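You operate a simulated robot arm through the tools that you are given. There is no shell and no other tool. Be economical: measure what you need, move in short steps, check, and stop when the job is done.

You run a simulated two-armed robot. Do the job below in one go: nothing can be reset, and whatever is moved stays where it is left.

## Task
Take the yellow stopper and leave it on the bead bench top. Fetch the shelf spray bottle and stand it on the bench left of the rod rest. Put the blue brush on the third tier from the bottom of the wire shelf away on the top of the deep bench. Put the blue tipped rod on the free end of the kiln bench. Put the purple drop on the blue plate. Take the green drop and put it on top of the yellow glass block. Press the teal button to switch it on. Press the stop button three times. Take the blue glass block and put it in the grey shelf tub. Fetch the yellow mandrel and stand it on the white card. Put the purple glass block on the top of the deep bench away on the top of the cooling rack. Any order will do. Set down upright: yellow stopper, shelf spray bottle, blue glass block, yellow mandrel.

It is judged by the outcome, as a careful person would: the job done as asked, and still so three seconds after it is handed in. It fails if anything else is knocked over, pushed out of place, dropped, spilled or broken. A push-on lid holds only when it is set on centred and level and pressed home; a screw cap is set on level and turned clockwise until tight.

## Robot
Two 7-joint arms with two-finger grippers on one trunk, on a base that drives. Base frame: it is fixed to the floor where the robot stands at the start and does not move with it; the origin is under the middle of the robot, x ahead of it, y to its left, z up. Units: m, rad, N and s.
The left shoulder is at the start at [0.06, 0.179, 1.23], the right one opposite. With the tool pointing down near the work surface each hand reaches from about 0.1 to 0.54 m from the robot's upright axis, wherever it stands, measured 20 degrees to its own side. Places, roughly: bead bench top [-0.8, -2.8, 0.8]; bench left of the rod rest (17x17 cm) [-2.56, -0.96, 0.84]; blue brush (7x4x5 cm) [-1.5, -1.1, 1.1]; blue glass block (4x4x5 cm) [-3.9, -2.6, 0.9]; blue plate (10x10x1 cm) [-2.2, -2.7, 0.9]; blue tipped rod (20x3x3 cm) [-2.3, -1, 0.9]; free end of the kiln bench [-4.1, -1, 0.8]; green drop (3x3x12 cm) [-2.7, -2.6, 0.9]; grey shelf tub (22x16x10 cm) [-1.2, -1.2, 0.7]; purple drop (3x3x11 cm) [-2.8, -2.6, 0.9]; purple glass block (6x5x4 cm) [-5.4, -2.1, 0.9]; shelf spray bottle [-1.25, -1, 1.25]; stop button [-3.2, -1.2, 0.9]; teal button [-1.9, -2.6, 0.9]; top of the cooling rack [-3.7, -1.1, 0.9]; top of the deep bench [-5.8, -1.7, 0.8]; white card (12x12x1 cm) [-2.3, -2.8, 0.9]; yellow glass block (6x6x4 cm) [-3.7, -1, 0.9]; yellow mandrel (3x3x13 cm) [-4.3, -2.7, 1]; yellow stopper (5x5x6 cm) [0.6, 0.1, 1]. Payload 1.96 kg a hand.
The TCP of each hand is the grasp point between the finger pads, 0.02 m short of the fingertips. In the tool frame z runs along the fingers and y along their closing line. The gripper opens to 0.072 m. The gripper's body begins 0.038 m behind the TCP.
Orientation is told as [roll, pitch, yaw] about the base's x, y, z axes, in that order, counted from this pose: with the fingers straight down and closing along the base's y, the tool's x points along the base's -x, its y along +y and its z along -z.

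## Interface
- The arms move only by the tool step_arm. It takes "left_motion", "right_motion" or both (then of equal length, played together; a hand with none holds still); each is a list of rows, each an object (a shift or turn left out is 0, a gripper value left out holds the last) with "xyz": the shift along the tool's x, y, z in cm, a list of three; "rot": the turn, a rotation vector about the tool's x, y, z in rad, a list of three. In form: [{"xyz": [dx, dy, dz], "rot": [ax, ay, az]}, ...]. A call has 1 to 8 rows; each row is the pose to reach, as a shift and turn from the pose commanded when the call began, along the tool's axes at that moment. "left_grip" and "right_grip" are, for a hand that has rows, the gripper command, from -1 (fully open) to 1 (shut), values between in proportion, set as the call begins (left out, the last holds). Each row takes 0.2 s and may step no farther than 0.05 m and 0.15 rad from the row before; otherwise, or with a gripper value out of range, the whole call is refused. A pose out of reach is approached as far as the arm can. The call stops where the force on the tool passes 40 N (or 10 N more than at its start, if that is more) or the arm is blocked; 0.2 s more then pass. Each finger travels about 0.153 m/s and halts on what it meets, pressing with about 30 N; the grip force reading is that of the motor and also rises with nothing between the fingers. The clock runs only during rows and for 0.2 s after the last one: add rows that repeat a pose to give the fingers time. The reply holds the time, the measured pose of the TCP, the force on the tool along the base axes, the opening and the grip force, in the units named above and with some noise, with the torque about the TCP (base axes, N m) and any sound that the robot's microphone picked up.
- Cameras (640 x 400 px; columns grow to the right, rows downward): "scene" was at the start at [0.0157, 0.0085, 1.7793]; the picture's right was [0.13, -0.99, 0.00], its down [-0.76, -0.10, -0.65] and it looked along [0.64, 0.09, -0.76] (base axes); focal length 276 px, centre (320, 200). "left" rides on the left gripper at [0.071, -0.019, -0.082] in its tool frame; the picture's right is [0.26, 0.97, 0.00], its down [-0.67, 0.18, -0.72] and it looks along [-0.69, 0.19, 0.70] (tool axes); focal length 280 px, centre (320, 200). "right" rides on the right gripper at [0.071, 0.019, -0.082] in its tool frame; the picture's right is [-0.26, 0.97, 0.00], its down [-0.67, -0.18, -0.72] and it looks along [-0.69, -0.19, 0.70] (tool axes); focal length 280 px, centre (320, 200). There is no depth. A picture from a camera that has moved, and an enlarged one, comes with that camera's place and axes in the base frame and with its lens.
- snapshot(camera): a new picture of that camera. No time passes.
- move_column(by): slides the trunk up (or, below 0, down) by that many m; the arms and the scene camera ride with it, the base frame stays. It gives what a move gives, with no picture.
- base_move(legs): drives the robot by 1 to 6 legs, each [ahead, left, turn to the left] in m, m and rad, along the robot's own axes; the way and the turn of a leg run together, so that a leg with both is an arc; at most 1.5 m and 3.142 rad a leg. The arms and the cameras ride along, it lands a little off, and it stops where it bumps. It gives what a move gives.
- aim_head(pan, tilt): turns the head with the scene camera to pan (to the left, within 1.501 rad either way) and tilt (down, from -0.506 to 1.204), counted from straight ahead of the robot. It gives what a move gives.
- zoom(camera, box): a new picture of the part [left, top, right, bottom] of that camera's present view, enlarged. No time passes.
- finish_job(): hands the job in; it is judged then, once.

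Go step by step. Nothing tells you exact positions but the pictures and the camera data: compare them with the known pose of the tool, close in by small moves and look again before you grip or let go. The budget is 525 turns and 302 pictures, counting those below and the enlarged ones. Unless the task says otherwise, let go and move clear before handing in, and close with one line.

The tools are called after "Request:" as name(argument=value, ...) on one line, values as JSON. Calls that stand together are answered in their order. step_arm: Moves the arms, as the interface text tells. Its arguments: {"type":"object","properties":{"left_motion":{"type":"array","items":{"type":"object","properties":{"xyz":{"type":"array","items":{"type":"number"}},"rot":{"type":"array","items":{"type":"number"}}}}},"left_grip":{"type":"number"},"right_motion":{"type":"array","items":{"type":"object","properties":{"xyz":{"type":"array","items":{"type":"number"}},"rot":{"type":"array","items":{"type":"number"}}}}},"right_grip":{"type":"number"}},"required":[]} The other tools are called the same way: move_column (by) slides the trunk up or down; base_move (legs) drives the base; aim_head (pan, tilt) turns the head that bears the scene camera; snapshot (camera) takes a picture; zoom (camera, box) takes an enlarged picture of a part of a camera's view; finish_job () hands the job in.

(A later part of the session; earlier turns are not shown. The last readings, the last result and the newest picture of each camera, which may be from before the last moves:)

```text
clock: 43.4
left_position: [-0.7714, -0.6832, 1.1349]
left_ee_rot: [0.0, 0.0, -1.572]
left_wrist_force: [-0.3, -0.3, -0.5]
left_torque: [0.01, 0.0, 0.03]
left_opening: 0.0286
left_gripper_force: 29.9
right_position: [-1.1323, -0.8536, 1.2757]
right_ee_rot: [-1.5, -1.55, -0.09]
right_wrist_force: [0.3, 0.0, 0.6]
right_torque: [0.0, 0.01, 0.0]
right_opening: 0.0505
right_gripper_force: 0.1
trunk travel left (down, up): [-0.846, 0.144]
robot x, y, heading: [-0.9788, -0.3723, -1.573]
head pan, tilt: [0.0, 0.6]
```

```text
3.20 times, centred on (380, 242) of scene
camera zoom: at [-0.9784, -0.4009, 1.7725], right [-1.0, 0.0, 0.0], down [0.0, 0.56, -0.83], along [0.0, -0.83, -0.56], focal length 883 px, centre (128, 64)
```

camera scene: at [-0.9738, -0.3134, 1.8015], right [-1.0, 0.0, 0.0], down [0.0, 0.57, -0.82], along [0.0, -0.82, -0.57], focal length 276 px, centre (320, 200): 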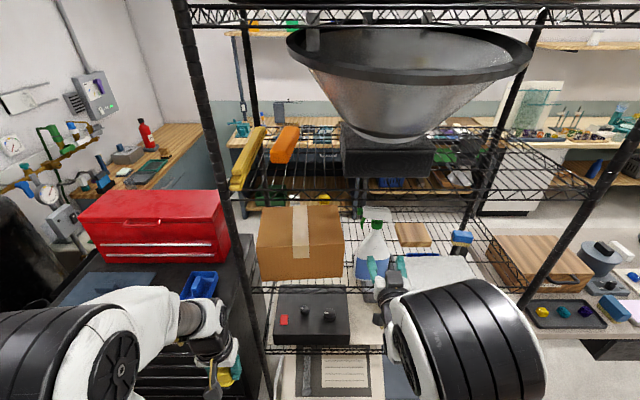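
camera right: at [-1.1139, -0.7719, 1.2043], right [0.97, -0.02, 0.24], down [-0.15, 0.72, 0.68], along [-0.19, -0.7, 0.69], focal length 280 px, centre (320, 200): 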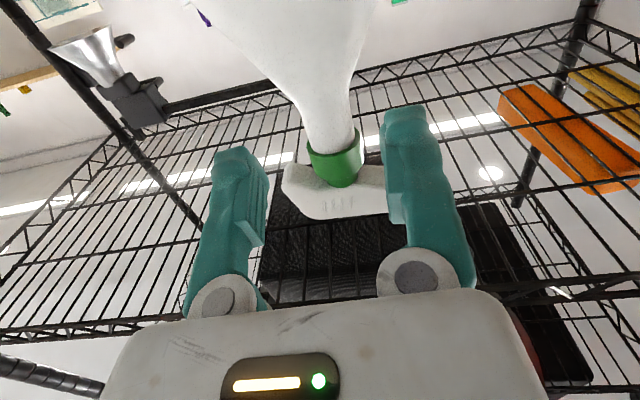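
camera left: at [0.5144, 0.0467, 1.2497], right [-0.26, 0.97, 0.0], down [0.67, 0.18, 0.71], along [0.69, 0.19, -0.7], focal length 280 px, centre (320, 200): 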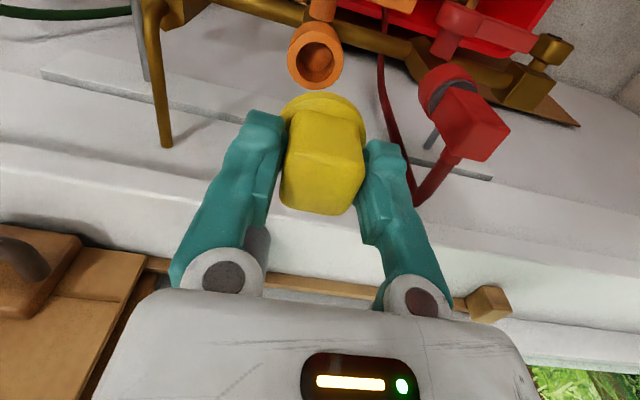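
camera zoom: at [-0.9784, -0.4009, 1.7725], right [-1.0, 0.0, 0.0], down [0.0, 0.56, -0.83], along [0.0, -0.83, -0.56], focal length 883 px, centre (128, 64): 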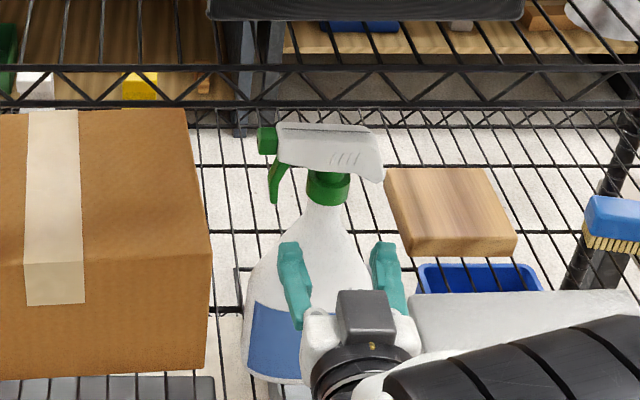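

Alignment looks right. I'll raise 1 cm to grip the thinner neck below the trigger tip, then roll in the last 6.5 cm.

Request:
move_column(by=0.01)

Request:
base_move(legs=[[0.062, 0.002, 0]])

Request:
snapshot(camera="right")

Request:
zoom(camera="scene", box=[280, 180, 480, 305])

```text
clock: 44.0
left_position: [-0.7709, -0.684, 1.1462]
left_ee_rot: [-0.003, 0.004, -1.571]
left_wrist_force: [0.8, 0.0, -1.1]
left_torque: [0.02, 0.0, 0.02]
left_opening: 0.0285
left_gripper_force: 29.7
right_position: [-1.1331, -0.8541, 1.2854]
right_ee_rot: [-1.468, -1.55, -0.124]
right_wrist_force: [0.6, 0.3, 0.1]
right_torque: [-0.02, 0.02, 0.02]
right_opening: 0.0502
right_gripper_force: 0.0
trunk travel left (down, up): [-0.856, 0.134]
robot x, y, heading: [-0.9775, -0.3702, -1.576]
head pan, tilt: [0.0, 0.6]
```

```text
clock: 45.0
left_position: [-0.7698, -0.7426, 1.1476]
left_ee_rot: [-0.001, 0.001, -1.572]
left_wrist_force: [-0.7, -0.1, -0.7]
left_torque: [-0.01, -0.02, -0.01]
left_opening: 0.0285
left_gripper_force: 30.3
right_position: [-1.1315, -0.9123, 1.2869]
right_ee_rot: [-1.657, -1.55, 0.068]
right_wrist_force: [-0.4, 0.4, 0.6]
right_torque: [0.04, -0.03, 0.02]
right_opening: 0.0506
right_gripper_force: 0.1
trunk travel left (down, up): [-0.856, 0.134]
robot x, y, heading: [-0.9705, -0.4316, -1.569]
head pan, tilt: [0.0, 0.6]
```

```text
271 pictures are left
camera right: at [-1.1123, -0.8312, 1.2154], right [0.97, -0.02, 0.24], down [-0.15, 0.72, 0.68], along [-0.19, -0.69, 0.7], focal length 280 px, centre (320, 200)
```

right: 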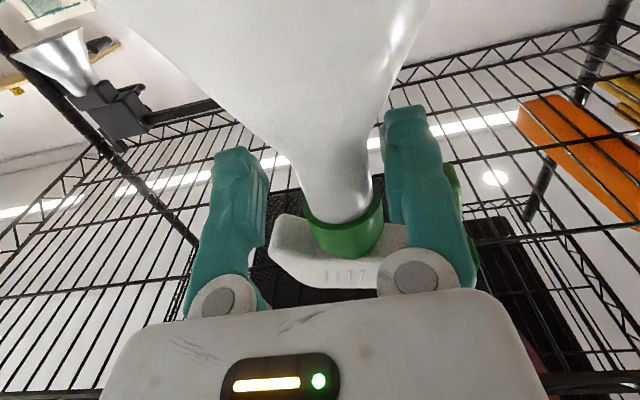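

```text
3.20 times, centred on (380, 242) of scene
camera zoom: at [-0.9772, -0.4588, 1.7826], right [-1.0, 0.0, 0.0], down [0.0, 0.56, -0.83], along [0.0, -0.83, -0.56], focal length 883 px, centre (128, 64)
```

zoom: 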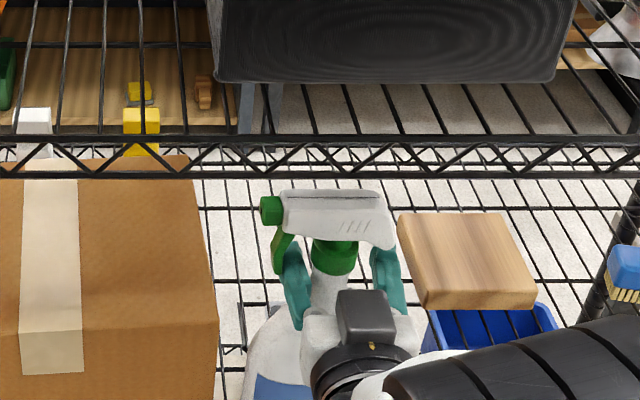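

The neck sits about 6 mm toward the +x finger, so I'll nudge the hand that way and then close.

Request:
step_arm(right_motion=[{"xyz": [0, 0.6, 0]}, {"xyz": [0, 0.6, 0]}])

Request:
step_arm(right_motion=[{"xyz": [0, 0, 0]}, {"xyz": [0, 0, 0]}, {"xyz": [0, 0, 0]}], right_grip=1)

Request:
snapshot(camera="right")

```text
clock: 45.6
left_position: [-0.7694, -0.7446, 1.1457]
left_ee_rot: [-0.001, 0.001, -1.573]
left_wrist_force: [-0.2, 0.3, -0.1]
left_torque: [0.0, -0.02, -0.05]
left_opening: 0.0284
left_gripper_force: 30.6
right_position: [-1.1253, -0.9158, 1.2845]
right_ee_rot: [-1.531, -1.549, -0.062]
right_wrist_force: [-0.5, 1.5, 0.0]
right_torque: [-0.01, -0.01, 0.03]
right_opening: 0.0504
right_gripper_force: 0.1
trunk travel left (down, up): [-0.856, 0.134]
robot x, y, heading: [-0.9733, -0.4311, -1.567]
head pan, tilt: [0.0, 0.6]
```

```text
clock: 46.4
left_position: [-0.7706, -0.7472, 1.1457]
left_ee_rot: [-0.001, 0.002, -1.571]
left_wrist_force: [0.8, 0.8, 0.3]
left_torque: [0.02, -0.01, 0.02]
left_opening: 0.0288
left_gripper_force: 29.9
right_position: [-1.1254, -0.9172, 1.2845]
right_ee_rot: [-1.424, -1.547, -0.167]
right_wrist_force: [0.0, 2.0, 0.9]
right_torque: [0.17, 0.08, -0.04]
right_opening: 0.0221
right_gripper_force: 30.3
trunk travel left (down, up): [-0.856, 0.134]
robot x, y, heading: [-0.9752, -0.4332, -1.574]
head pan, tilt: [0.0, 0.6]
```

```text
269 pictures are left
camera right: at [-1.1059, -0.8355, 1.2135], right [0.97, -0.02, 0.24], down [-0.15, 0.72, 0.68], along [-0.19, -0.7, 0.69], focal length 280 px, centre (320, 200)
```

right: 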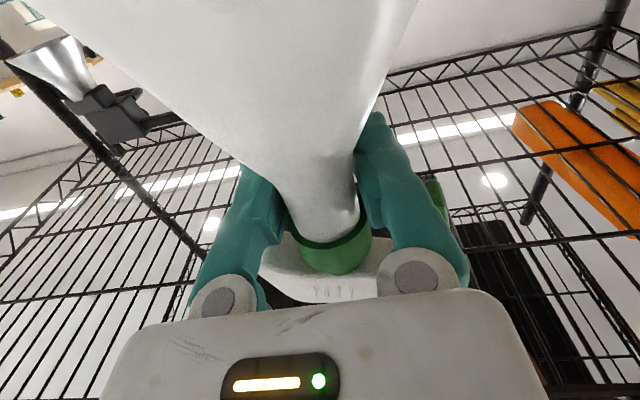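

The neck is held at 22 mm. I'll lift 2.5 cm with the trunk and back straight out.

Request:
move_column(by=0.028)

Request:
snapshot(camera="scene")

```text
clock: 47.1
left_position: [-0.7703, -0.747, 1.1743]
left_ee_rot: [-0.003, 0.003, -1.569]
left_wrist_force: [-0.1, -0.4, 0.3]
left_torque: [0.01, -0.01, 0.01]
left_opening: 0.0285
left_gripper_force: 29.5
right_position: [-1.1246, -0.9172, 1.3131]
right_ee_rot: [-1.446, -1.55, -0.149]
right_wrist_force: [1.0, 0.0, -8.0]
right_torque: [-0.06, 0.03, -0.02]
right_opening: 0.0223
right_gripper_force: 30.2
trunk travel left (down, up): [-0.884, 0.106]
robot x, y, heading: [-0.9732, -0.4332, -1.571]
head pan, tilt: [0.0, 0.6]
```

```text
268 pictures are left
camera scene: at [-0.9768, -0.4655, 1.8105], right [-1.0, 0.0, 0.0], down [0.0, 0.57, -0.82], along [0.0, -0.82, -0.57], focal length 276 px, centre (320, 200)
```

scene: 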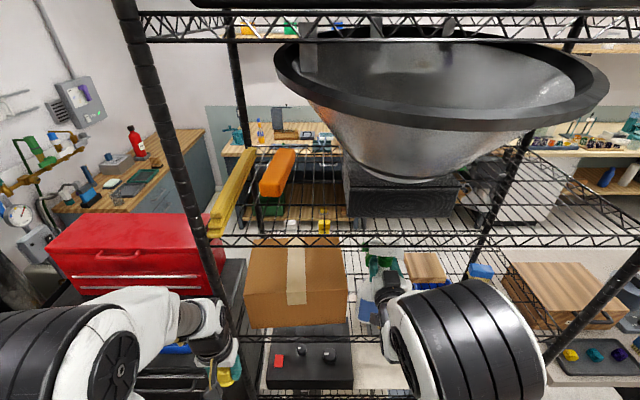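

Request:
base_move(legs=[[-0.4, 0, 0]])

Request:
snapshot(camera="scene")

```text
clock: 49.6
left_position: [-0.7701, -0.3521, 1.1736]
left_ee_rot: [-0.002, 0.006, -1.572]
left_wrist_force: [-0.4, -0.1, -1.4]
left_torque: [-0.01, 0.03, 0.02]
left_opening: 0.0288
left_gripper_force: 29.8
right_position: [-1.125, -0.5233, 1.3128]
right_ee_rot: [-1.411, -1.55, -0.182]
right_wrist_force: [0.6, -0.1, -8.0]
right_torque: [-0.11, 0.03, 0.01]
right_opening: 0.0224
right_gripper_force: 30.0
trunk travel left (down, up): [-0.884, 0.106]
robot x, y, heading: [-0.9743, -0.0344, -1.575]
head pan, tilt: [0.0, 0.6]
```

```text
267 pictures are left
camera scene: at [-0.9767, -0.0719, 1.8104], right [-1.0, 0.0, 0.0], down [0.0, 0.57, -0.82], along [0.0, -0.82, -0.57], focal length 276 px, centre (320, 200)
```

scene: 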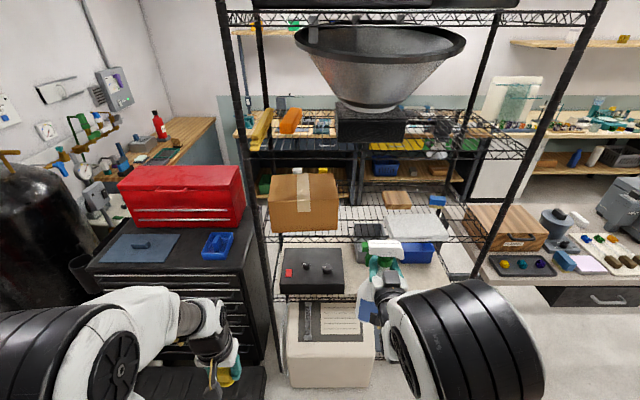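

Bottle is clear of the shelf. I'll drive west along the aisle to the rod-rest bench.

Request:
base_move(legs=[[0.1, -0.7, 0], [0, -0.75, 0.004]])

Request:
snapshot(camera="scene")

```text
clock: 57.2
left_position: [-2.2479, -0.4469, 1.1748]
left_ee_rot: [-0.003, 0.004, -1.576]
left_wrist_force: [-0.2, -0.4, -0.2]
left_torque: [-0.01, 0.0, -0.03]
left_opening: 0.0285
left_gripper_force: 30.3
right_position: [-2.6057, -0.616, 1.3128]
right_ee_rot: [-1.451, -1.548, -0.144]
right_wrist_force: [0.2, 0.2, -7.7]
right_torque: [-0.04, -0.04, -0.03]
right_opening: 0.0222
right_gripper_force: 30.1
trunk travel left (down, up): [-0.884, 0.106]
robot x, y, heading: [-2.4541, -0.1344, -1.572]
head pan, tilt: [0.0, 0.6]
```

```text
266 pictures are left
camera scene: at [-2.4537, -0.1653, 1.8105], right [-1.0, 0.0, 0.0], down [0.0, 0.57, -0.82], along [0.0, -0.82, -0.57], focal length 276 px, centre (320, 200)
```

scene: 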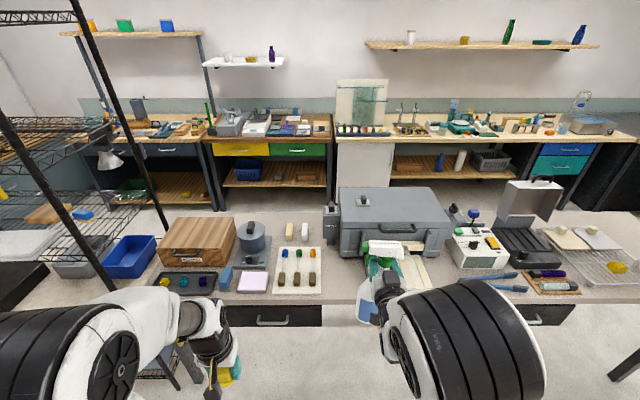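

Request:
zoom(camera="scene", box=[140, 170, 460, 330])

Request:
snapshot(camera="left")

```text
2.00 times, centred on (300, 250) of scene
camera zoom: at [-2.4537, -0.1653, 1.8105], right [-1.0, 0.0, 0.0], down [0.0, 0.57, -0.82], along [0.0, -0.82, -0.57], focal length 552 px, centre (360, 100)
```

zoom: 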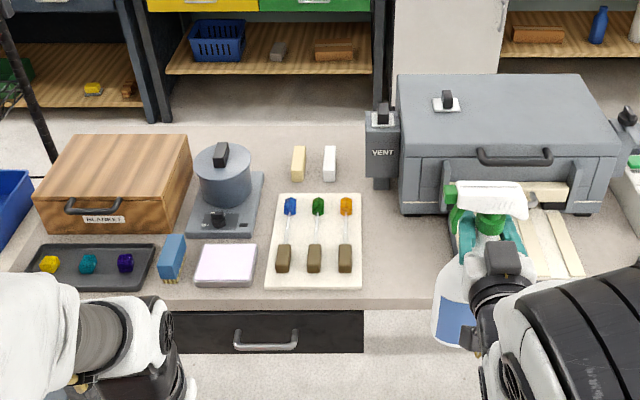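

```text
264 pictures are left
camera left: at [-2.2666, -0.3773, 1.2575], right [0.97, 0.26, 0.0], down [0.18, -0.68, 0.71], along [0.18, -0.69, -0.7], focal length 280 px, centre (320, 200)
```

left: 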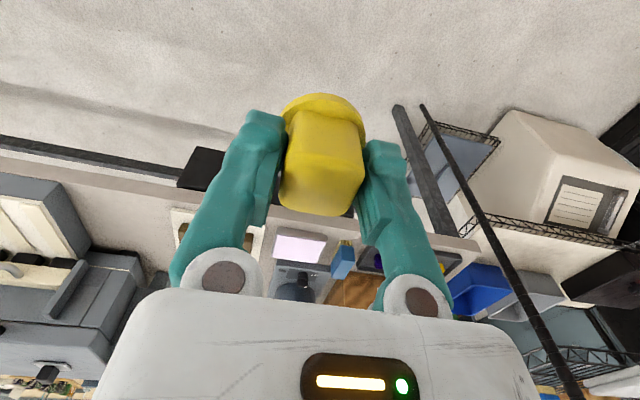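

The target spot at (-2.56, -0.96) is free, between the rod rest and the kiln front. Placing means lowering the trunk about 0.27 m, so first I'll raise the left hand with the stopper.

Request:
step_arm(left_motion=[{"xyz": [0, 0, -4.5]}, {"xyz": [0, 0, -9]}, {"xyz": [0, 0, -13.5]}, {"xyz": [0, 0, -18]}, {"xyz": [0, 0, -22.5]}, {"xyz": [0, 0, -27]}, {"xyz": [0, 0, -30]}])

Request:
base_move(legs=[[0.2, 0.044, 0]])

Request:
snapshot(camera="scene")

```text
clock: 58.8
left_position: [-2.2508, -0.4523, 1.2694]
left_ee_rot: [-0.001, 0.003, -1.575]
left_wrist_force: [-0.1, -0.1, 0.4]
left_torque: [0.02, 0.0, 0.0]
left_opening: 0.0288
left_gripper_force: 29.7
left hand out of reach, approached as far as the arm can: row 3, 4, 5, 6, 7
right_position: [-2.605, -0.6153, 1.3129]
right_ee_rot: [-1.445, -1.55, -0.152]
right_wrist_force: [0.0, 0.5, -8.3]
right_torque: [-0.08, 0.02, 0.0]
right_opening: 0.0219
right_gripper_force: 30.4
trunk travel left (down, up): [-0.884, 0.106]
robot x, y, heading: [-2.4545, -0.134, -1.574]
head pan, tilt: [0.0, 0.6]
```

```text
clock: 60.5
left_position: [-2.2088, -0.6503, 1.2723]
left_ee_rot: [-0.002, 0.001, -1.575]
left_wrist_force: [-0.4, -0.5, -0.3]
left_torque: [-0.02, 0.05, 0.01]
left_opening: 0.0286
left_gripper_force: 30.2
right_position: [-2.5631, -0.8154, 1.3125]
right_ee_rot: [-1.52, -1.55, -0.075]
right_wrist_force: [1.1, 0.0, -7.9]
right_torque: [-0.06, 0.01, -0.04]
right_opening: 0.022
right_gripper_force: 29.4
trunk travel left (down, up): [-0.884, 0.106]
robot x, y, heading: [-2.4103, -0.334, -1.576]
head pan, tilt: [0.0, 0.6]
```

```text
263 pictures are left
camera scene: at [-2.4126, -0.3638, 1.8105], right [-1.0, 0.0, 0.0], down [0.0, 0.56, -0.83], along [0.0, -0.83, -0.56], focal length 276 px, centre (320, 200)
```

scene: 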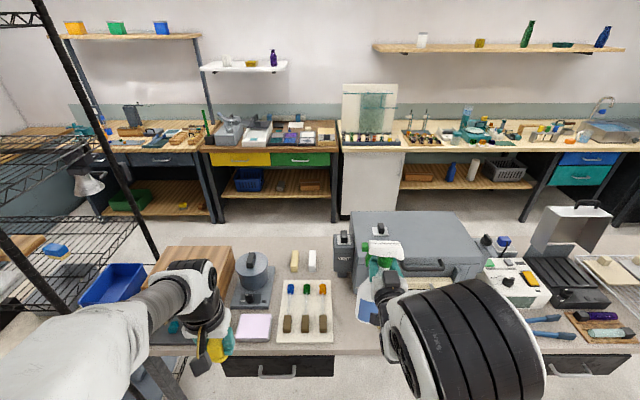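

Request:
base_move(legs=[[0.135, 0.0, 0.003]])

Request:
move_column(by=-0.2)

Request:
snapshot(camera="scene")

Request:
snapshot(camera="left")

```text
clock: 61.7
left_position: [-2.2074, -0.7828, 1.27]
left_ee_rot: [-0.002, 0.001, -1.572]
left_wrist_force: [0.3, -0.3, -0.9]
left_torque: [-0.03, -0.02, 0.0]
left_opening: 0.0286
left_gripper_force: 30.1
right_position: [-2.5617, -0.9497, 1.3131]
right_ee_rot: [-1.474, -1.55, -0.117]
right_wrist_force: [0.0, 0.0, -7.5]
right_torque: [-0.03, 0.02, -0.01]
right_opening: 0.0221
right_gripper_force: 29.9
trunk travel left (down, up): [-0.884, 0.106]
robot x, y, heading: [-2.4089, -0.467, -1.572]
head pan, tilt: [0.0, 0.6]
```

```text
clock: 63.9
left_position: [-2.2064, -0.7846, 1.0706]
left_ee_rot: [-0.001, 0.002, -1.573]
left_wrist_force: [0.2, 0.3, -0.5]
left_torque: [0.02, 0.03, -0.02]
left_opening: 0.0287
left_gripper_force: 30.3
right_position: [-2.5604, -0.9512, 1.1127]
right_ee_rot: [-1.401, -1.551, -0.189]
right_wrist_force: [0.0, -0.4, -7.4]
right_torque: [-0.03, 0.03, 0.04]
right_opening: 0.0218
right_gripper_force: 30.3
trunk travel left (down, up): [-0.684, 0.306]
robot x, y, heading: [-2.4125, -0.4643, -1.569]
head pan, tilt: [0.0, 0.6]
```

```text
262 pictures are left
camera scene: at [-2.4121, -0.4991, 1.6105], right [-1.0, 0.0, 0.0], down [0.0, 0.57, -0.82], along [0.0, -0.82, -0.57], focal length 276 px, centre (320, 200)
```

scene: 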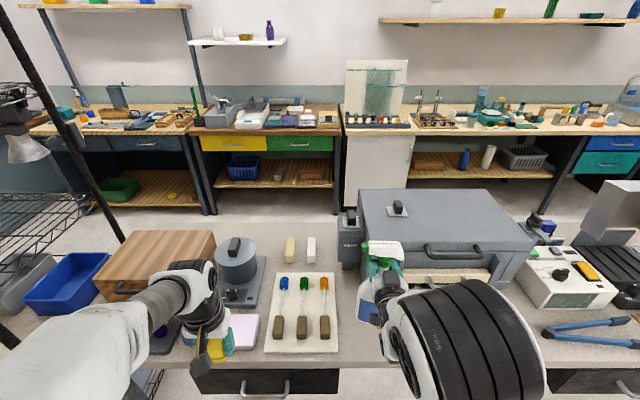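

```text
261 pictures are left
camera left: at [-2.2252, -0.7144, 1.1539], right [0.97, 0.26, 0.0], down [0.18, -0.68, 0.71], along [0.19, -0.69, -0.7], focal length 280 px, centre (320, 200)
```

left: 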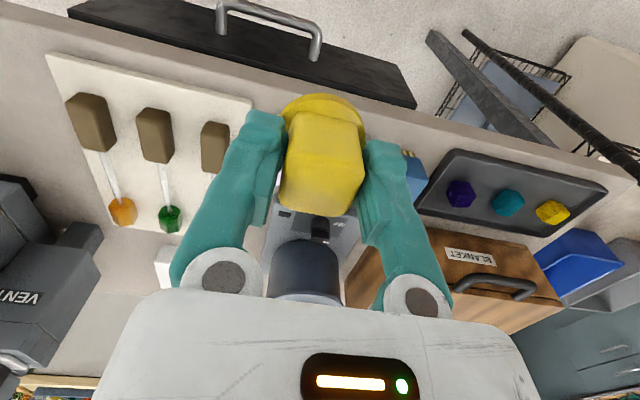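

Request:
move_column(by=-0.04)

Request:
zoom(camera="scene", box=[240, 200, 440, 375])

```text
clock: 64.7
left_position: [-2.207, -0.7858, 1.0308]
left_ee_rot: [-0.003, 0.004, -1.573]
left_wrist_force: [0.0, 0.6, 0.1]
left_torque: [-0.01, -0.01, -0.01]
left_opening: 0.0285
left_gripper_force: 29.9
right_position: [-2.5619, -0.9498, 1.0731]
right_ee_rot: [-1.404, -1.548, -0.187]
right_wrist_force: [0.6, -0.3, -8.1]
right_torque: [-0.04, -0.01, 0.0]
right_opening: 0.0217
right_gripper_force: 29.8
trunk travel left (down, up): [-0.644, 0.346]
robot x, y, heading: [-2.4088, -0.4679, -1.565]
head pan, tilt: [0.0, 0.6]
```

```text
2.29 times, centred on (340, 288) of scene
camera zoom: at [-2.4121, -0.499, 1.5705], right [-1.0, 0.0, 0.0], down [0.0, 0.57, -0.82], along [0.0, -0.82, -0.57], focal length 631 px, centre (274, 0)
```

zoom: 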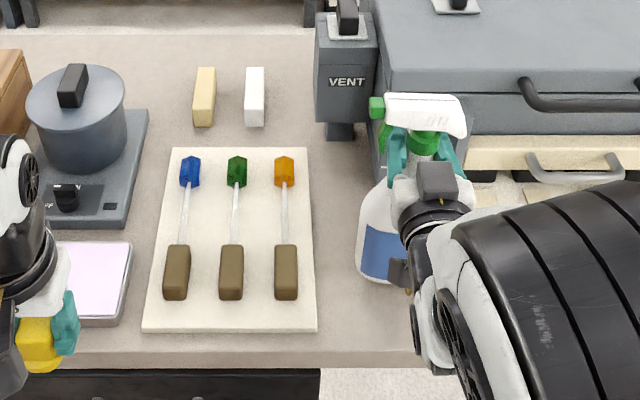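

Request:
move_column(by=-0.015)

Request:
move_column(by=-0.008)

```text
clock: 65.4
left_position: [-2.2075, -0.7841, 1.0148]
left_ee_rot: [-0.002, 0.003, -1.573]
left_wrist_force: [-0.9, 0.4, 0.7]
left_torque: [-0.01, 0.0, -0.01]
left_opening: 0.0284
left_gripper_force: 29.8
right_position: [-2.5626, -0.9508, 1.0578]
right_ee_rot: [-1.402, -1.551, -0.188]
right_wrist_force: [0.2, 0.5, -6.9]
right_torque: [-0.07, -0.01, 0.02]
right_opening: 0.0217
right_gripper_force: 30.3
trunk travel left (down, up): [-0.629, 0.361]
robot x, y, heading: [-2.4085, -0.467, -1.567]
head pan, tilt: [0.0, 0.6]
```

```text
clock: 65.9
left_position: [-2.2066, -0.784, 1.0071]
left_ee_rot: [-0.001, 0.004, -1.573]
left_wrist_force: [1.1, -0.8, 0.0]
left_torque: [0.0, -0.01, 0.0]
left_opening: 0.0287
left_gripper_force: 29.9
right_position: [-2.5614, -0.9498, 1.0501]
right_ee_rot: [-1.398, -1.551, -0.194]
right_wrist_force: [0.5, 0.1, -8.6]
right_torque: [-0.05, 0.02, 0.0]
right_opening: 0.0215
right_gripper_force: 30.7
trunk travel left (down, up): [-0.621, 0.369]
robot x, y, heading: [-2.4121, -0.4687, -1.571]
head pan, tilt: [0.0, 0.6]
```

Request:
move_column(by=-0.006)

Request:
move_column(by=-0.005)

Request:
zoom(camera="scene", box=[300, 230, 420, 335])

```text
clock: 66.5
left_position: [-2.2073, -0.7838, 1.0014]
left_ee_rot: [0.0, 0.002, -1.573]
left_wrist_force: [-0.1, -0.1, -1.2]
left_torque: [-0.01, 0.02, 0.01]
left_opening: 0.0287
left_gripper_force: 29.8
right_position: [-2.5603, -0.9515, 1.0445]
right_ee_rot: [-1.635, -1.551, 0.042]
right_wrist_force: [1.3, -3.6, 7.7]
right_torque: [-0.2, 0.04, -0.02]
right_opening: 0.0214
right_gripper_force: 29.8
trunk travel left (down, up): [-0.615, 0.375]
robot x, y, heading: [-2.409, -0.4655, -1.572]
head pan, tilt: [0.0, 0.6]
```

```text
clock: 67.0
left_position: [-2.2058, -0.7828, 0.9963]
left_ee_rot: [-0.002, -0.002, -1.572]
left_wrist_force: [-0.1, 0.2, 0.1]
left_torque: [0.0, 0.01, -0.05]
left_opening: 0.0284
left_gripper_force: 30.3
right_position: [-2.5609, -0.9496, 1.0428]
right_ee_rot: [-1.826, -1.55, 0.235]
right_wrist_force: [-1.8, -8.0, 37.4]
right_torque: [-0.08, -0.03, 0.06]
right_opening: 0.0232
right_gripper_force: 29.9
trunk travel left (down, up): [-0.61, 0.38]
robot x, y, heading: [-2.4067, -0.4694, -1.572]
head pan, tilt: [0.0, 0.6]
```

```text
3.81 times, centred on (360, 282) of scene
camera zoom: at [-2.4108, -0.496, 1.537], right [-1.0, 0.0, 0.0], down [0.0, 0.56, -0.83], along [0.0, -0.83, -0.56], focal length 1052 px, centre (168, -114)
```

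zoom: 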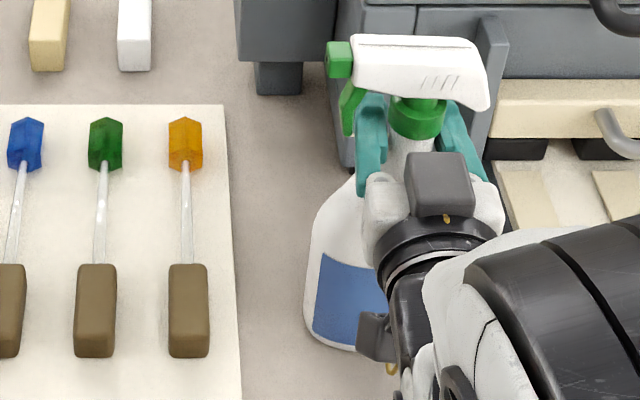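

The bottle is standing on the bench. I'll ease the trunk up 5 mm, open to the approach width and back straight off.

Request:
move_column(by=0.005)

Request:
step_arm(right_motion=[{"xyz": [0, 0, 0]}, {"xyz": [0, 0, 0]}, {"xyz": [0, 0, 0]}], right_grip=-0.35)

Request:
snapshot(camera="right")

```text
clock: 67.6
left_position: [-2.2063, -0.7834, 1.0016]
left_ee_rot: [-0.001, 0.002, -1.573]
left_wrist_force: [0.2, -0.1, -0.1]
left_torque: [-0.02, 0.02, 0.02]
left_opening: 0.0287
left_gripper_force: 30.0
right_position: [-2.5614, -0.9494, 1.0405]
right_ee_rot: [-1.173, -1.547, -0.42]
right_wrist_force: [1.7, -2.3, -0.8]
right_torque: [-0.33, -0.24, -0.05]
right_opening: 0.0222
right_gripper_force: 30.0
trunk travel left (down, up): [-0.615, 0.375]
robot x, y, heading: [-2.4099, -0.4696, -1.571]
head pan, tilt: [0.0, 0.6]
```

```text
clock: 68.4
left_position: [-2.2065, -0.7854, 1.0028]
left_ee_rot: [-0.001, 0.003, -1.573]
left_wrist_force: [0.0, 0.6, -0.1]
left_torque: [0.01, -0.03, 0.02]
left_opening: 0.0287
left_gripper_force: 29.6
right_position: [-2.5612, -0.9497, 1.0444]
right_ee_rot: [-1.42, -1.549, -0.173]
right_wrist_force: [0.4, 0.4, -0.1]
right_torque: [-0.03, -0.01, -0.02]
right_opening: 0.0489
right_gripper_force: 0.1
trunk travel left (down, up): [-0.615, 0.375]
robot x, y, heading: [-2.413, -0.4668, -1.567]
head pan, tilt: [0.0, 0.6]
```

```text
258 pictures are left
camera right: at [-2.5416, -0.8687, 0.9727], right [0.97, -0.02, 0.24], down [-0.15, 0.72, 0.68], along [-0.19, -0.7, 0.69], focal length 280 px, centre (320, 200)
```

right: 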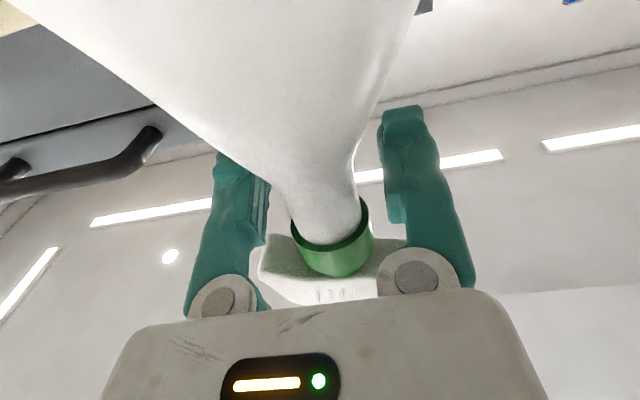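

Request:
base_move(legs=[[-0.25, 0, 0]])

Request:
snapshot(camera="scene")

```text
clock: 70.2
left_position: [-2.2058, -0.5255, 1.0016]
left_ee_rot: [-0.002, 0.002, -1.57]
left_wrist_force: [0.0, 0.0, -0.9]
left_torque: [-0.02, -0.02, -0.02]
left_opening: 0.0286
left_gripper_force: 30.1
right_position: [-2.5601, -0.6932, 1.0442]
right_ee_rot: [-1.465, -1.548, -0.125]
right_wrist_force: [-0.4, 0.3, 0.0]
right_torque: [-0.02, -0.01, 0.0]
right_opening: 0.0486
right_gripper_force: 0.1
trunk travel left (down, up): [-0.615, 0.375]
robot x, y, heading: [-2.4112, -0.2096, -1.577]
head pan, tilt: [0.0, 0.6]
```

```text
257 pictures are left
camera scene: at [-2.4117, -0.241, 1.5415], right [-1.0, 0.0, 0.0], down [0.0, 0.56, -0.83], along [0.0, -0.83, -0.56], focal length 276 px, centre (320, 200)
```

scene: 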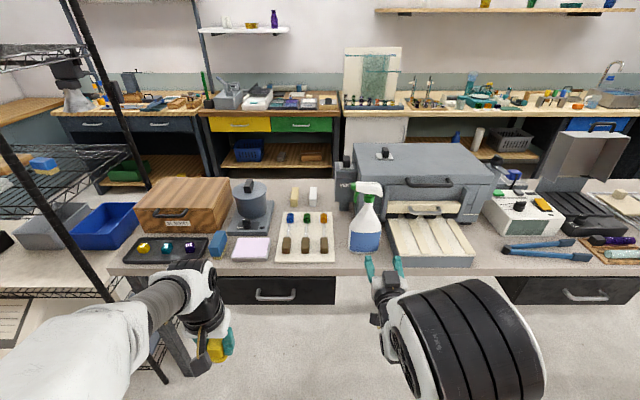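

The spray bottle stands on its spot. Next is the blue tipped rod, so I'll raise the trunk and turn the right hand back to pointing down.

Request:
move_column(by=0.25)

Request:
step_arm(right_motion=[{"xyz": [0, 0, -2], "rot": [0, 0.14, 0]}, {"xyz": [0, 0, -4], "rot": [0, 0.28, 0]}, {"xyz": [0, 0, -6], "rot": [0, 0.42, 0]}, {"xyz": [0, 0, -8], "rot": [0, 0.56, 0]}, {"xyz": [0, 0, -8], "rot": [0, 0.7, 0]}, {"xyz": [0, 0, -8], "rot": [0, 0.84, 0]}, {"xyz": [0, 0, -8], "rot": [0, 0.98, 0]}, {"xyz": [0, 0, -8], "rot": [0, 1.12, 0]}], right_grip=-1)

Request:
step_arm(right_motion=[{"rot": [0, 0.14, 0]}, {"rot": [0, 0.28, 0]}, {"rot": [0, 0.42, 0]}, {"rot": [0, 0.42, 0]}])

```text
clock: 72.8
left_position: [-2.2067, -0.5279, 1.2509]
left_ee_rot: [0.0, 0.003, -1.57]
left_wrist_force: [0.5, -0.3, 0.2]
left_torque: [0.02, 0.01, -0.02]
left_opening: 0.0287
left_gripper_force: 30.1
right_position: [-2.5603, -0.6938, 1.2933]
right_ee_rot: [-1.433, -1.551, -0.156]
right_wrist_force: [-0.1, 0.2, -0.5]
right_torque: [0.01, -0.02, -0.03]
right_opening: 0.0487
right_gripper_force: 0.1
trunk travel left (down, up): [-0.865, 0.125]
robot x, y, heading: [-2.4118, -0.2115, -1.574]
head pan, tilt: [0.0, 0.6]
```

```text
clock: 74.6
left_position: [-2.2062, -0.5295, 1.2513]
left_ee_rot: [-0.002, 0.004, -1.572]
left_wrist_force: [-0.1, -1.2, 0.0]
left_torque: [0.02, 0.0, -0.01]
left_opening: 0.0284
left_gripper_force: 30.3
right_position: [-2.5598, -0.6154, 1.2929]
right_ee_rot: [-0.025, -0.444, -1.58]
right_wrist_force: [0.1, 0.2, 0.5]
right_torque: [0.01, 0.01, 0.01]
right_opening: 0.0721
right_gripper_force: 0.0
right hand out of reach, approached as far as the arm can: row 1, 2, 3, 4, 5
trunk travel left (down, up): [-0.865, 0.125]
robot x, y, heading: [-2.4136, -0.2074, -1.573]
head pan, tilt: [0.0, 0.6]
```

```text
clock: 75.6
left_position: [-2.2065, -0.5265, 1.2504]
left_ee_rot: [-0.002, 0.002, -1.571]
left_wrist_force: [0.2, 0.0, -1.4]
left_torque: [-0.03, 0.03, -0.01]
left_opening: 0.0285
left_gripper_force: 30.2
right_position: [-2.559, -0.6129, 1.2938]
right_ee_rot: [-0.02, -0.026, -1.588]
right_wrist_force: [-0.1, 0.9, 0.0]
right_torque: [0.01, -0.01, 0.03]
right_opening: 0.0719
right_gripper_force: 0.0
trunk travel left (down, up): [-0.865, 0.125]
robot x, y, heading: [-2.4106, -0.2097, -1.572]
head pan, tilt: [0.0, 0.6]
```

Request:
base_move(legs=[[0.22, 0.22, 0]])

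Request:
step_arm(right_motion=[{"xyz": [0, 2, 4], "rot": [0.01, 0.026, 0.008]}, {"xyz": [-1, 4, 8], "rot": [0.01, 0.026, 0.008]}, {"xyz": [-2, 4.4, 12], "rot": [0.02, 0.026, 0.008]}, {"xyz": [-3, 4.4, 16], "rot": [0.02, 0.026, 0.008]}, {"xyz": [-4, 4.4, 20], "rot": [0.02, 0.026, 0.008]}, {"xyz": [-5, 4.4, 24], "rot": [0.02, 0.026, 0.008]}, {"xyz": [-5, 4.4, 27], "rot": [0.02, 0.026, 0.008]}])

Request:
snapshot(camera="right")

Request:
snapshot(camera="scene")

```text
clock: 77.7
left_position: [-1.9866, -0.7458, 1.2519]
left_ee_rot: [0.001, 0.001, -1.569]
left_wrist_force: [0.8, -0.4, 0.4]
left_torque: [0.01, 0.0, 0.0]
left_opening: 0.0287
left_gripper_force: 30.1
right_position: [-2.3385, -0.8325, 1.2944]
right_ee_rot: [-0.02, -0.031, -1.589]
right_wrist_force: [0.3, -0.5, 0.8]
right_torque: [-0.06, 0.0, -0.01]
right_opening: 0.0718
right_gripper_force: 0.0
trunk travel left (down, up): [-0.865, 0.125]
robot x, y, heading: [-2.191, -0.4319, -1.571]
head pan, tilt: [0.0, 0.6]
```

```text
clock: 79.3
left_position: [-1.9845, -0.7465, 1.2513]
left_ee_rot: [-0.002, 0.003, -1.569]
left_wrist_force: [-0.4, -1.2, -0.4]
left_torque: [-0.02, -0.01, 0.02]
left_opening: 0.0287
left_gripper_force: 30.1
right_position: [-2.2994, -0.8913, 1.0223]
right_ee_rot: [-0.041, -0.002, -1.596]
right_wrist_force: [0.0, -0.3, -0.4]
right_torque: [0.01, 0.0, 0.0]
right_opening: 0.072
right_gripper_force: 0.1
trunk travel left (down, up): [-0.865, 0.125]
robot x, y, heading: [-2.1871, -0.429, -1.563]
head pan, tilt: [0.0, 0.6]
```

```text
256 pictures are left
camera right: at [-2.2748, -0.8206, 1.1037], right [0.96, -0.29, -0.04], down [-0.17, -0.67, 0.72], along [-0.23, -0.69, -0.69], focal length 280 px, centre (320, 200)
```

right: 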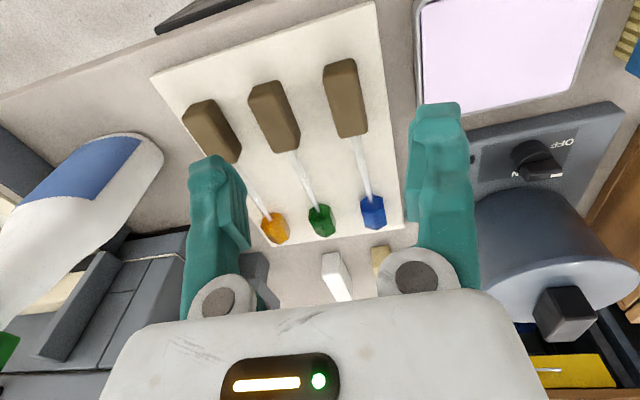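

```text
255 pictures are left
camera scene: at [-2.1918, -0.4614, 1.7915], right [-1.0, 0.0, 0.0], down [0.0, 0.57, -0.82], along [0.0, -0.82, -0.57], focal length 276 px, centre (320, 200)
```

scene: 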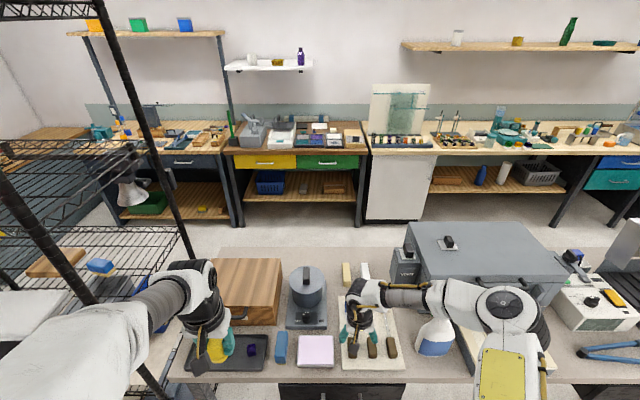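

My forearm passes close over the spray bottle, so I'll raise the trunk and shift slightly east before going lower. The rod lies along y at x about -2.296 with its handle at y about -0.94.

Request:
move_column(by=0.115)

Request:
base_move(legs=[[0, 0.06, 0]])

Request:
step_arm(right_motion=[{"xyz": [-1, -2, 1], "rot": [-0.02, 0, -0.02]}, {"xyz": [-2, -4, 3], "rot": [-0.04, 0, -0.02]}, {"xyz": [-4, -5.5, 6], "rot": [-0.04, 0, -0.02]}, {"xyz": [-5, -5.5, 10], "rot": [-0.04, 0, -0.02]}, {"xyz": [-5, -5.5, 14], "rot": [-0.04, 0, -0.02]}, {"xyz": [-5, -5.5, 18], "rot": [-0.04, 0, -0.02]}], right_grip=-0.5)

Request:
snapshot(camera="scene")

Request:
snapshot(camera="right")

```text
clock: 80.8
left_position: [-1.9857, -0.7465, 1.3662]
left_ee_rot: [-0.002, 0.0, -1.569]
left_wrist_force: [-0.4, -0.4, -0.6]
left_torque: [-0.01, 0.03, -0.01]
left_opening: 0.0286
left_gripper_force: 29.5
right_position: [-2.2998, -0.8908, 1.1379]
right_ee_rot: [-0.042, -0.002, -1.597]
right_wrist_force: [0.3, -0.3, 0.2]
right_torque: [0.0, 0.01, 0.01]
right_opening: 0.0722
right_gripper_force: 0.0
trunk travel left (down, up): [-0.98, 0.01]
robot x, y, heading: [-2.1919, -0.4323, -1.572]
head pan, tilt: [0.0, 0.6]
```

```text
clock: 81.7
left_position: [-1.9365, -0.7454, 1.3688]
left_ee_rot: [0.005, 0.002, -1.571]
left_wrist_force: [-1.1, 0.4, -0.3]
left_torque: [0.03, -0.09, -0.03]
left_opening: 0.0284
left_gripper_force: 30.1
right_position: [-2.2482, -0.8906, 1.1382]
right_ee_rot: [-0.034, -0.001, -1.6]
right_wrist_force: [-0.2, 0.2, -1.2]
right_torque: [-0.03, -0.05, -0.01]
right_opening: 0.072
right_gripper_force: 0.1
trunk travel left (down, up): [-0.98, 0.01]
robot x, y, heading: [-2.1287, -0.4299, -1.562]
head pan, tilt: [0.0, 0.6]
```

```text
clock: 83.1
left_position: [-1.9252, -0.7475, 1.3663]
left_ee_rot: [-0.002, 0.004, -1.571]
left_wrist_force: [-0.7, 0.0, -1.6]
left_torque: [0.02, -0.01, -0.01]
left_opening: 0.0285
left_gripper_force: 30.2
right_position: [-2.3044, -0.9394, 0.9602]
right_ee_rot: [-0.003, -0.003, -1.579]
right_wrist_force: [0.2, 0.2, -0.2]
right_torque: [0.02, -0.03, 0.02]
right_opening: 0.0539
right_gripper_force: 0.0
trunk travel left (down, up): [-0.98, 0.01]
robot x, y, heading: [-2.1286, -0.4328, -1.573]
head pan, tilt: [0.0, 0.6]
```

```text
254 pictures are left
camera scene: at [-2.1314, -0.4618, 1.9065], right [-1.0, 0.0, 0.0], down [0.0, 0.57, -0.82], along [0.0, -0.82, -0.57], focal length 276 px, centre (320, 200)
```

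scene: 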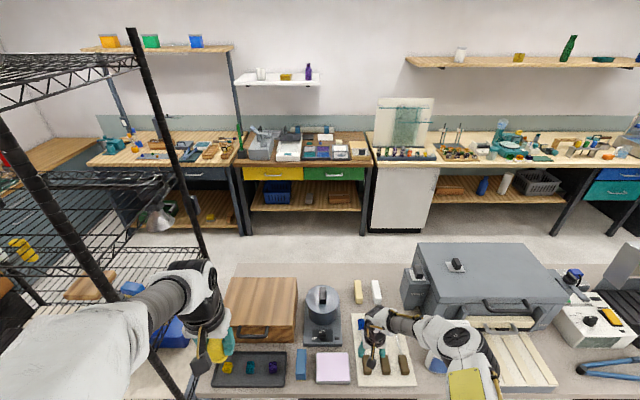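

```text
253 pictures are left
camera right: at [-2.2838, -0.8686, 1.0415], right [0.96, -0.27, 0.0], down [-0.19, -0.67, 0.72], along [-0.19, -0.69, -0.7], focal length 280 px, centre (320, 200)
```

right: 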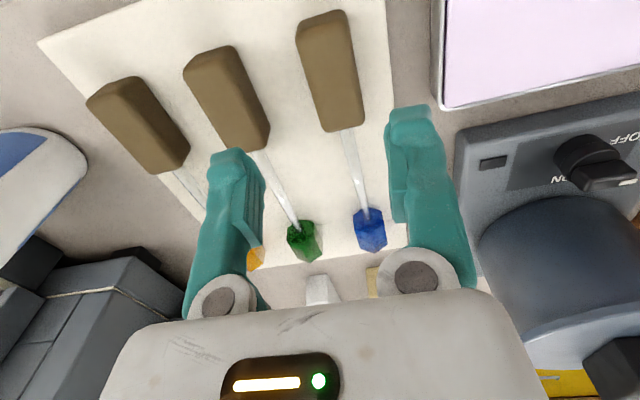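

Request:
step_arm(right_motion=[{"xyz": [0, 1.0, 2]}, {"xyz": [0, 1.0, 4]}, {"xyz": [0, 1.0, 5.5]}, {"xyz": [0, 1.0, 5.5]}], right_grip=-0.3)

Request:
snapshot(camera="right")

```text
clock: 84.1
left_position: [-1.9255, -0.7466, 1.3653]
left_ee_rot: [-0.003, 0.003, -1.571]
left_wrist_force: [-1.0, -0.1, 0.1]
left_torque: [0.04, 0.01, 0.05]
left_opening: 0.0288
left_gripper_force: 30.0
right_position: [-2.2943, -0.9387, 0.9035]
right_ee_rot: [-0.002, -0.001, -1.578]
right_wrist_force: [0.5, 0.3, 0.3]
right_torque: [0.03, 0.0, 0.02]
right_opening: 0.0467
right_gripper_force: 0.0
trunk travel left (down, up): [-0.98, 0.01]
robot x, y, heading: [-2.1332, -0.4331, -1.57]
head pan, tilt: [0.0, 0.6]
```

```text
252 pictures are left
camera right: at [-2.2741, -0.8684, 0.9862], right [0.96, -0.27, 0.0], down [-0.19, -0.67, 0.72], along [-0.19, -0.69, -0.7], focal length 280 px, centre (320, 200)
```

right: 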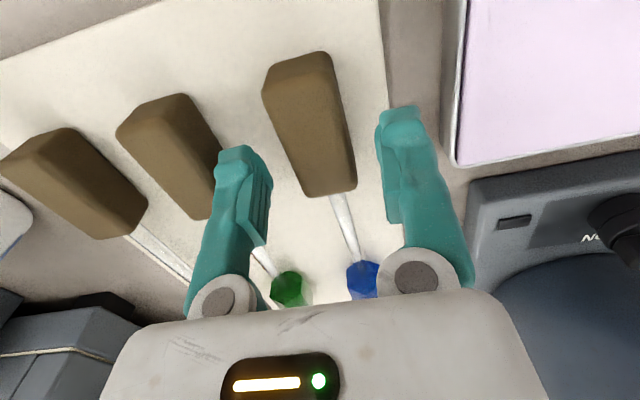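

Request:
step_arm(right_motion=[{"xyz": [0, -0.1, 1.5]}, {"xyz": [0, -0.1, 3]}, {"xyz": [0, -0.1, 3]}])

Request:
snapshot(camera="right")

```text
clock: 85.1
left_position: [-1.9276, -0.746, 1.3666]
left_ee_rot: [-0.003, 0.004, -1.571]
left_wrist_force: [-0.2, -0.9, 0.5]
left_torque: [0.04, -0.01, -0.01]
left_opening: 0.0286
left_gripper_force: 29.7
right_position: [-2.3142, -0.9929, 0.9221]
right_ee_rot: [-0.028, -0.102, -1.582]
right_wrist_force: [-0.3, -0.3, -0.5]
right_torque: [-0.01, -0.02, 0.02]
right_opening: 0.0467
right_gripper_force: 0.0
trunk travel left (down, up): [-0.98, 0.01]
robot x, y, heading: [-2.1309, -0.4337, -1.565]
head pan, tilt: [0.0, 0.6]
stopped in row 3 (right hand): the arm was blocked; the commanded pose is now the measured one
```

```text
251 pictures are left
camera right: at [-2.2902, -0.9157, 0.9962], right [0.96, -0.28, 0.0], down [-0.17, -0.59, 0.79], along [-0.22, -0.76, -0.62], focal length 280 px, centre (320, 200)
```

right: 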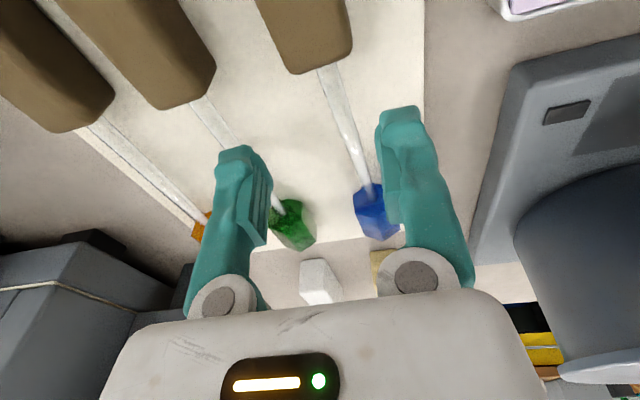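

The arm was blocked by something other than the hand. I'll check before moving again.

Request:
snapshot(camera="scene")

Request:
zoom(camera="scene", box=[320, 250, 560, 400])

```text
250 pictures are left
camera scene: at [-2.1329, -0.4607, 1.9065], right [-1.0, 0.0, 0.0], down [0.0, 0.56, -0.83], along [0.0, -0.83, -0.56], focal length 276 px, centre (320, 200)
```

scene: 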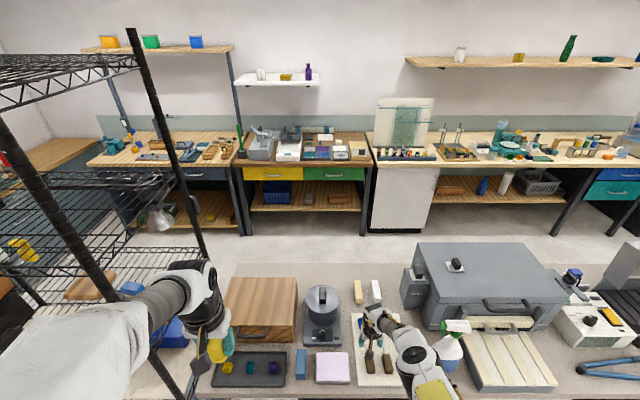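

```text
2.67 times, centred on (440, 325) of scene
camera zoom: at [-2.1329, -0.4607, 1.9065], right [-1.0, 0.0, 0.0], down [0.0, 0.56, -0.83], along [0.0, -0.83, -0.56], focal length 736 px, centre (0, -133)
```

zoom: 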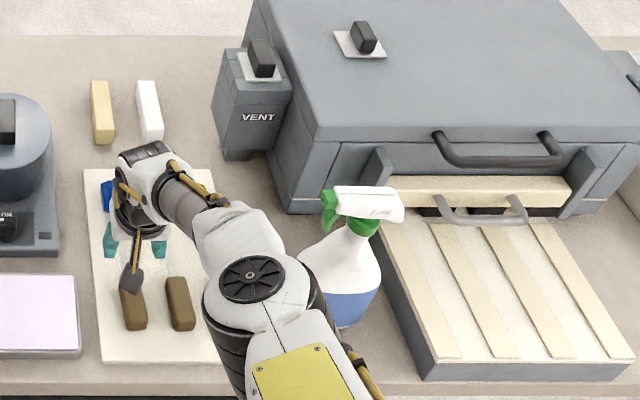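

The bottle is still standing, but the elbow folded right beside it. I'll back the base straight away from the bench, which moves the arm clear of it.

Request:
base_move(legs=[[-0.22, 0, 0]])

Request:
snapshot(camera="scene")

```text
clock: 86.8
left_position: [-1.9262, -0.5277, 1.366]
left_ee_rot: [-0.001, 0.004, -1.571]
left_wrist_force: [-0.2, 0.4, -0.5]
left_torque: [0.02, -0.04, 0.03]
left_opening: 0.0287
left_gripper_force: 30.2
right_position: [-2.3132, -0.7747, 0.9212]
right_ee_rot: [-0.026, -0.099, -1.583]
right_wrist_force: [0.4, 0.3, 0.7]
right_torque: [0.04, 0.02, -0.01]
right_opening: 0.0468
right_gripper_force: 0.0
trunk travel left (down, up): [-0.98, 0.01]
robot x, y, heading: [-2.1296, -0.2099, -1.568]
head pan, tilt: [0.0, 0.6]
```

```text
248 pictures are left
camera scene: at [-2.133, -0.2436, 1.9064], right [-1.0, 0.0, 0.0], down [0.0, 0.57, -0.82], along [0.0, -0.82, -0.57], focal length 276 px, centre (320, 200)
```

scene: 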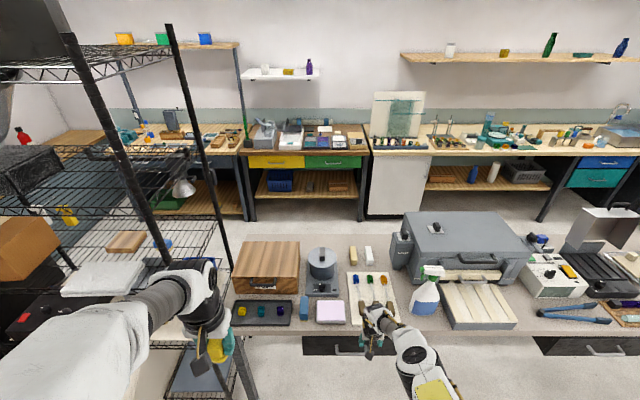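

Request:
zoom(camera="scene", box=[320, 230, 520, 355])

```text
3.20 times, centred on (420, 292) of scene
camera zoom: at [-2.133, -0.2436, 1.9064], right [-1.0, 0.0, 0.0], down [0.0, 0.57, -0.82], along [0.0, -0.82, -0.57], focal length 883 px, centre (0, -96)
```

zoom: 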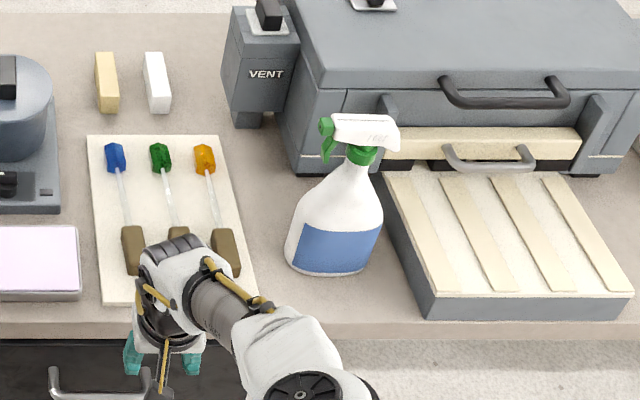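

The bottle is unmoved. In this arm posture the elbow lies nearer to me, which is better; I'll level the hand here, then approach the rod with the base.

Request:
step_arm(right_motion=[{"xyz": [0.5, 0, -1], "rot": [-0.01, 0.05, -0.01]}, {"xyz": [1, 0, -2], "rot": [-0.026, 0.1, -0.01]}, {"xyz": [2, 0, -2], "rot": [-0.026, 0.1, -0.01]}, {"xyz": [2, 0, -2], "rot": [-0.026, 0.1, -0.01]}], left_motion=[{"xyz": [0, -2, 0]}, {"xyz": [0, -4, 0]}, {"xyz": [0, -6, 0]}, {"xyz": [0, -8, 0]}])

Request:
snapshot(camera="scene")

```text
clock: 87.8
left_position: [-2.0082, -0.5236, 1.3679]
left_ee_rot: [-0.001, 0.002, -1.569]
left_wrist_force: [0.2, 0.0, 0.2]
left_torque: [0.0, -0.02, 0.0]
left_opening: 0.0282
left_gripper_force: 30.3
right_position: [-2.3136, -0.7509, 0.94]
right_ee_rot: [-0.001, -0.003, -1.576]
right_wrist_force: [0.0, -1.4, -0.3]
right_torque: [-0.02, -0.02, 0.01]
right_opening: 0.0469
right_gripper_force: 0.0
trunk travel left (down, up): [-0.98, 0.01]
robot x, y, heading: [-2.1305, -0.2096, -1.566]
head pan, tilt: [0.0, 0.6]
```

```text
246 pictures are left
camera scene: at [-2.1339, -0.2401, 1.9065], right [-1.0, 0.0, 0.0], down [0.0, 0.57, -0.82], along [0.0, -0.82, -0.57], focal length 276 px, centre (320, 200)
```

scene: 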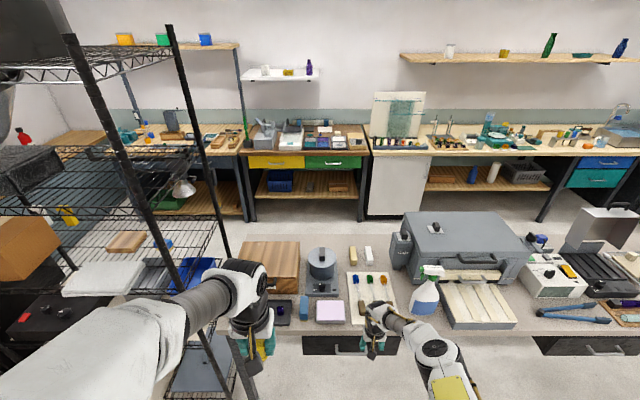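

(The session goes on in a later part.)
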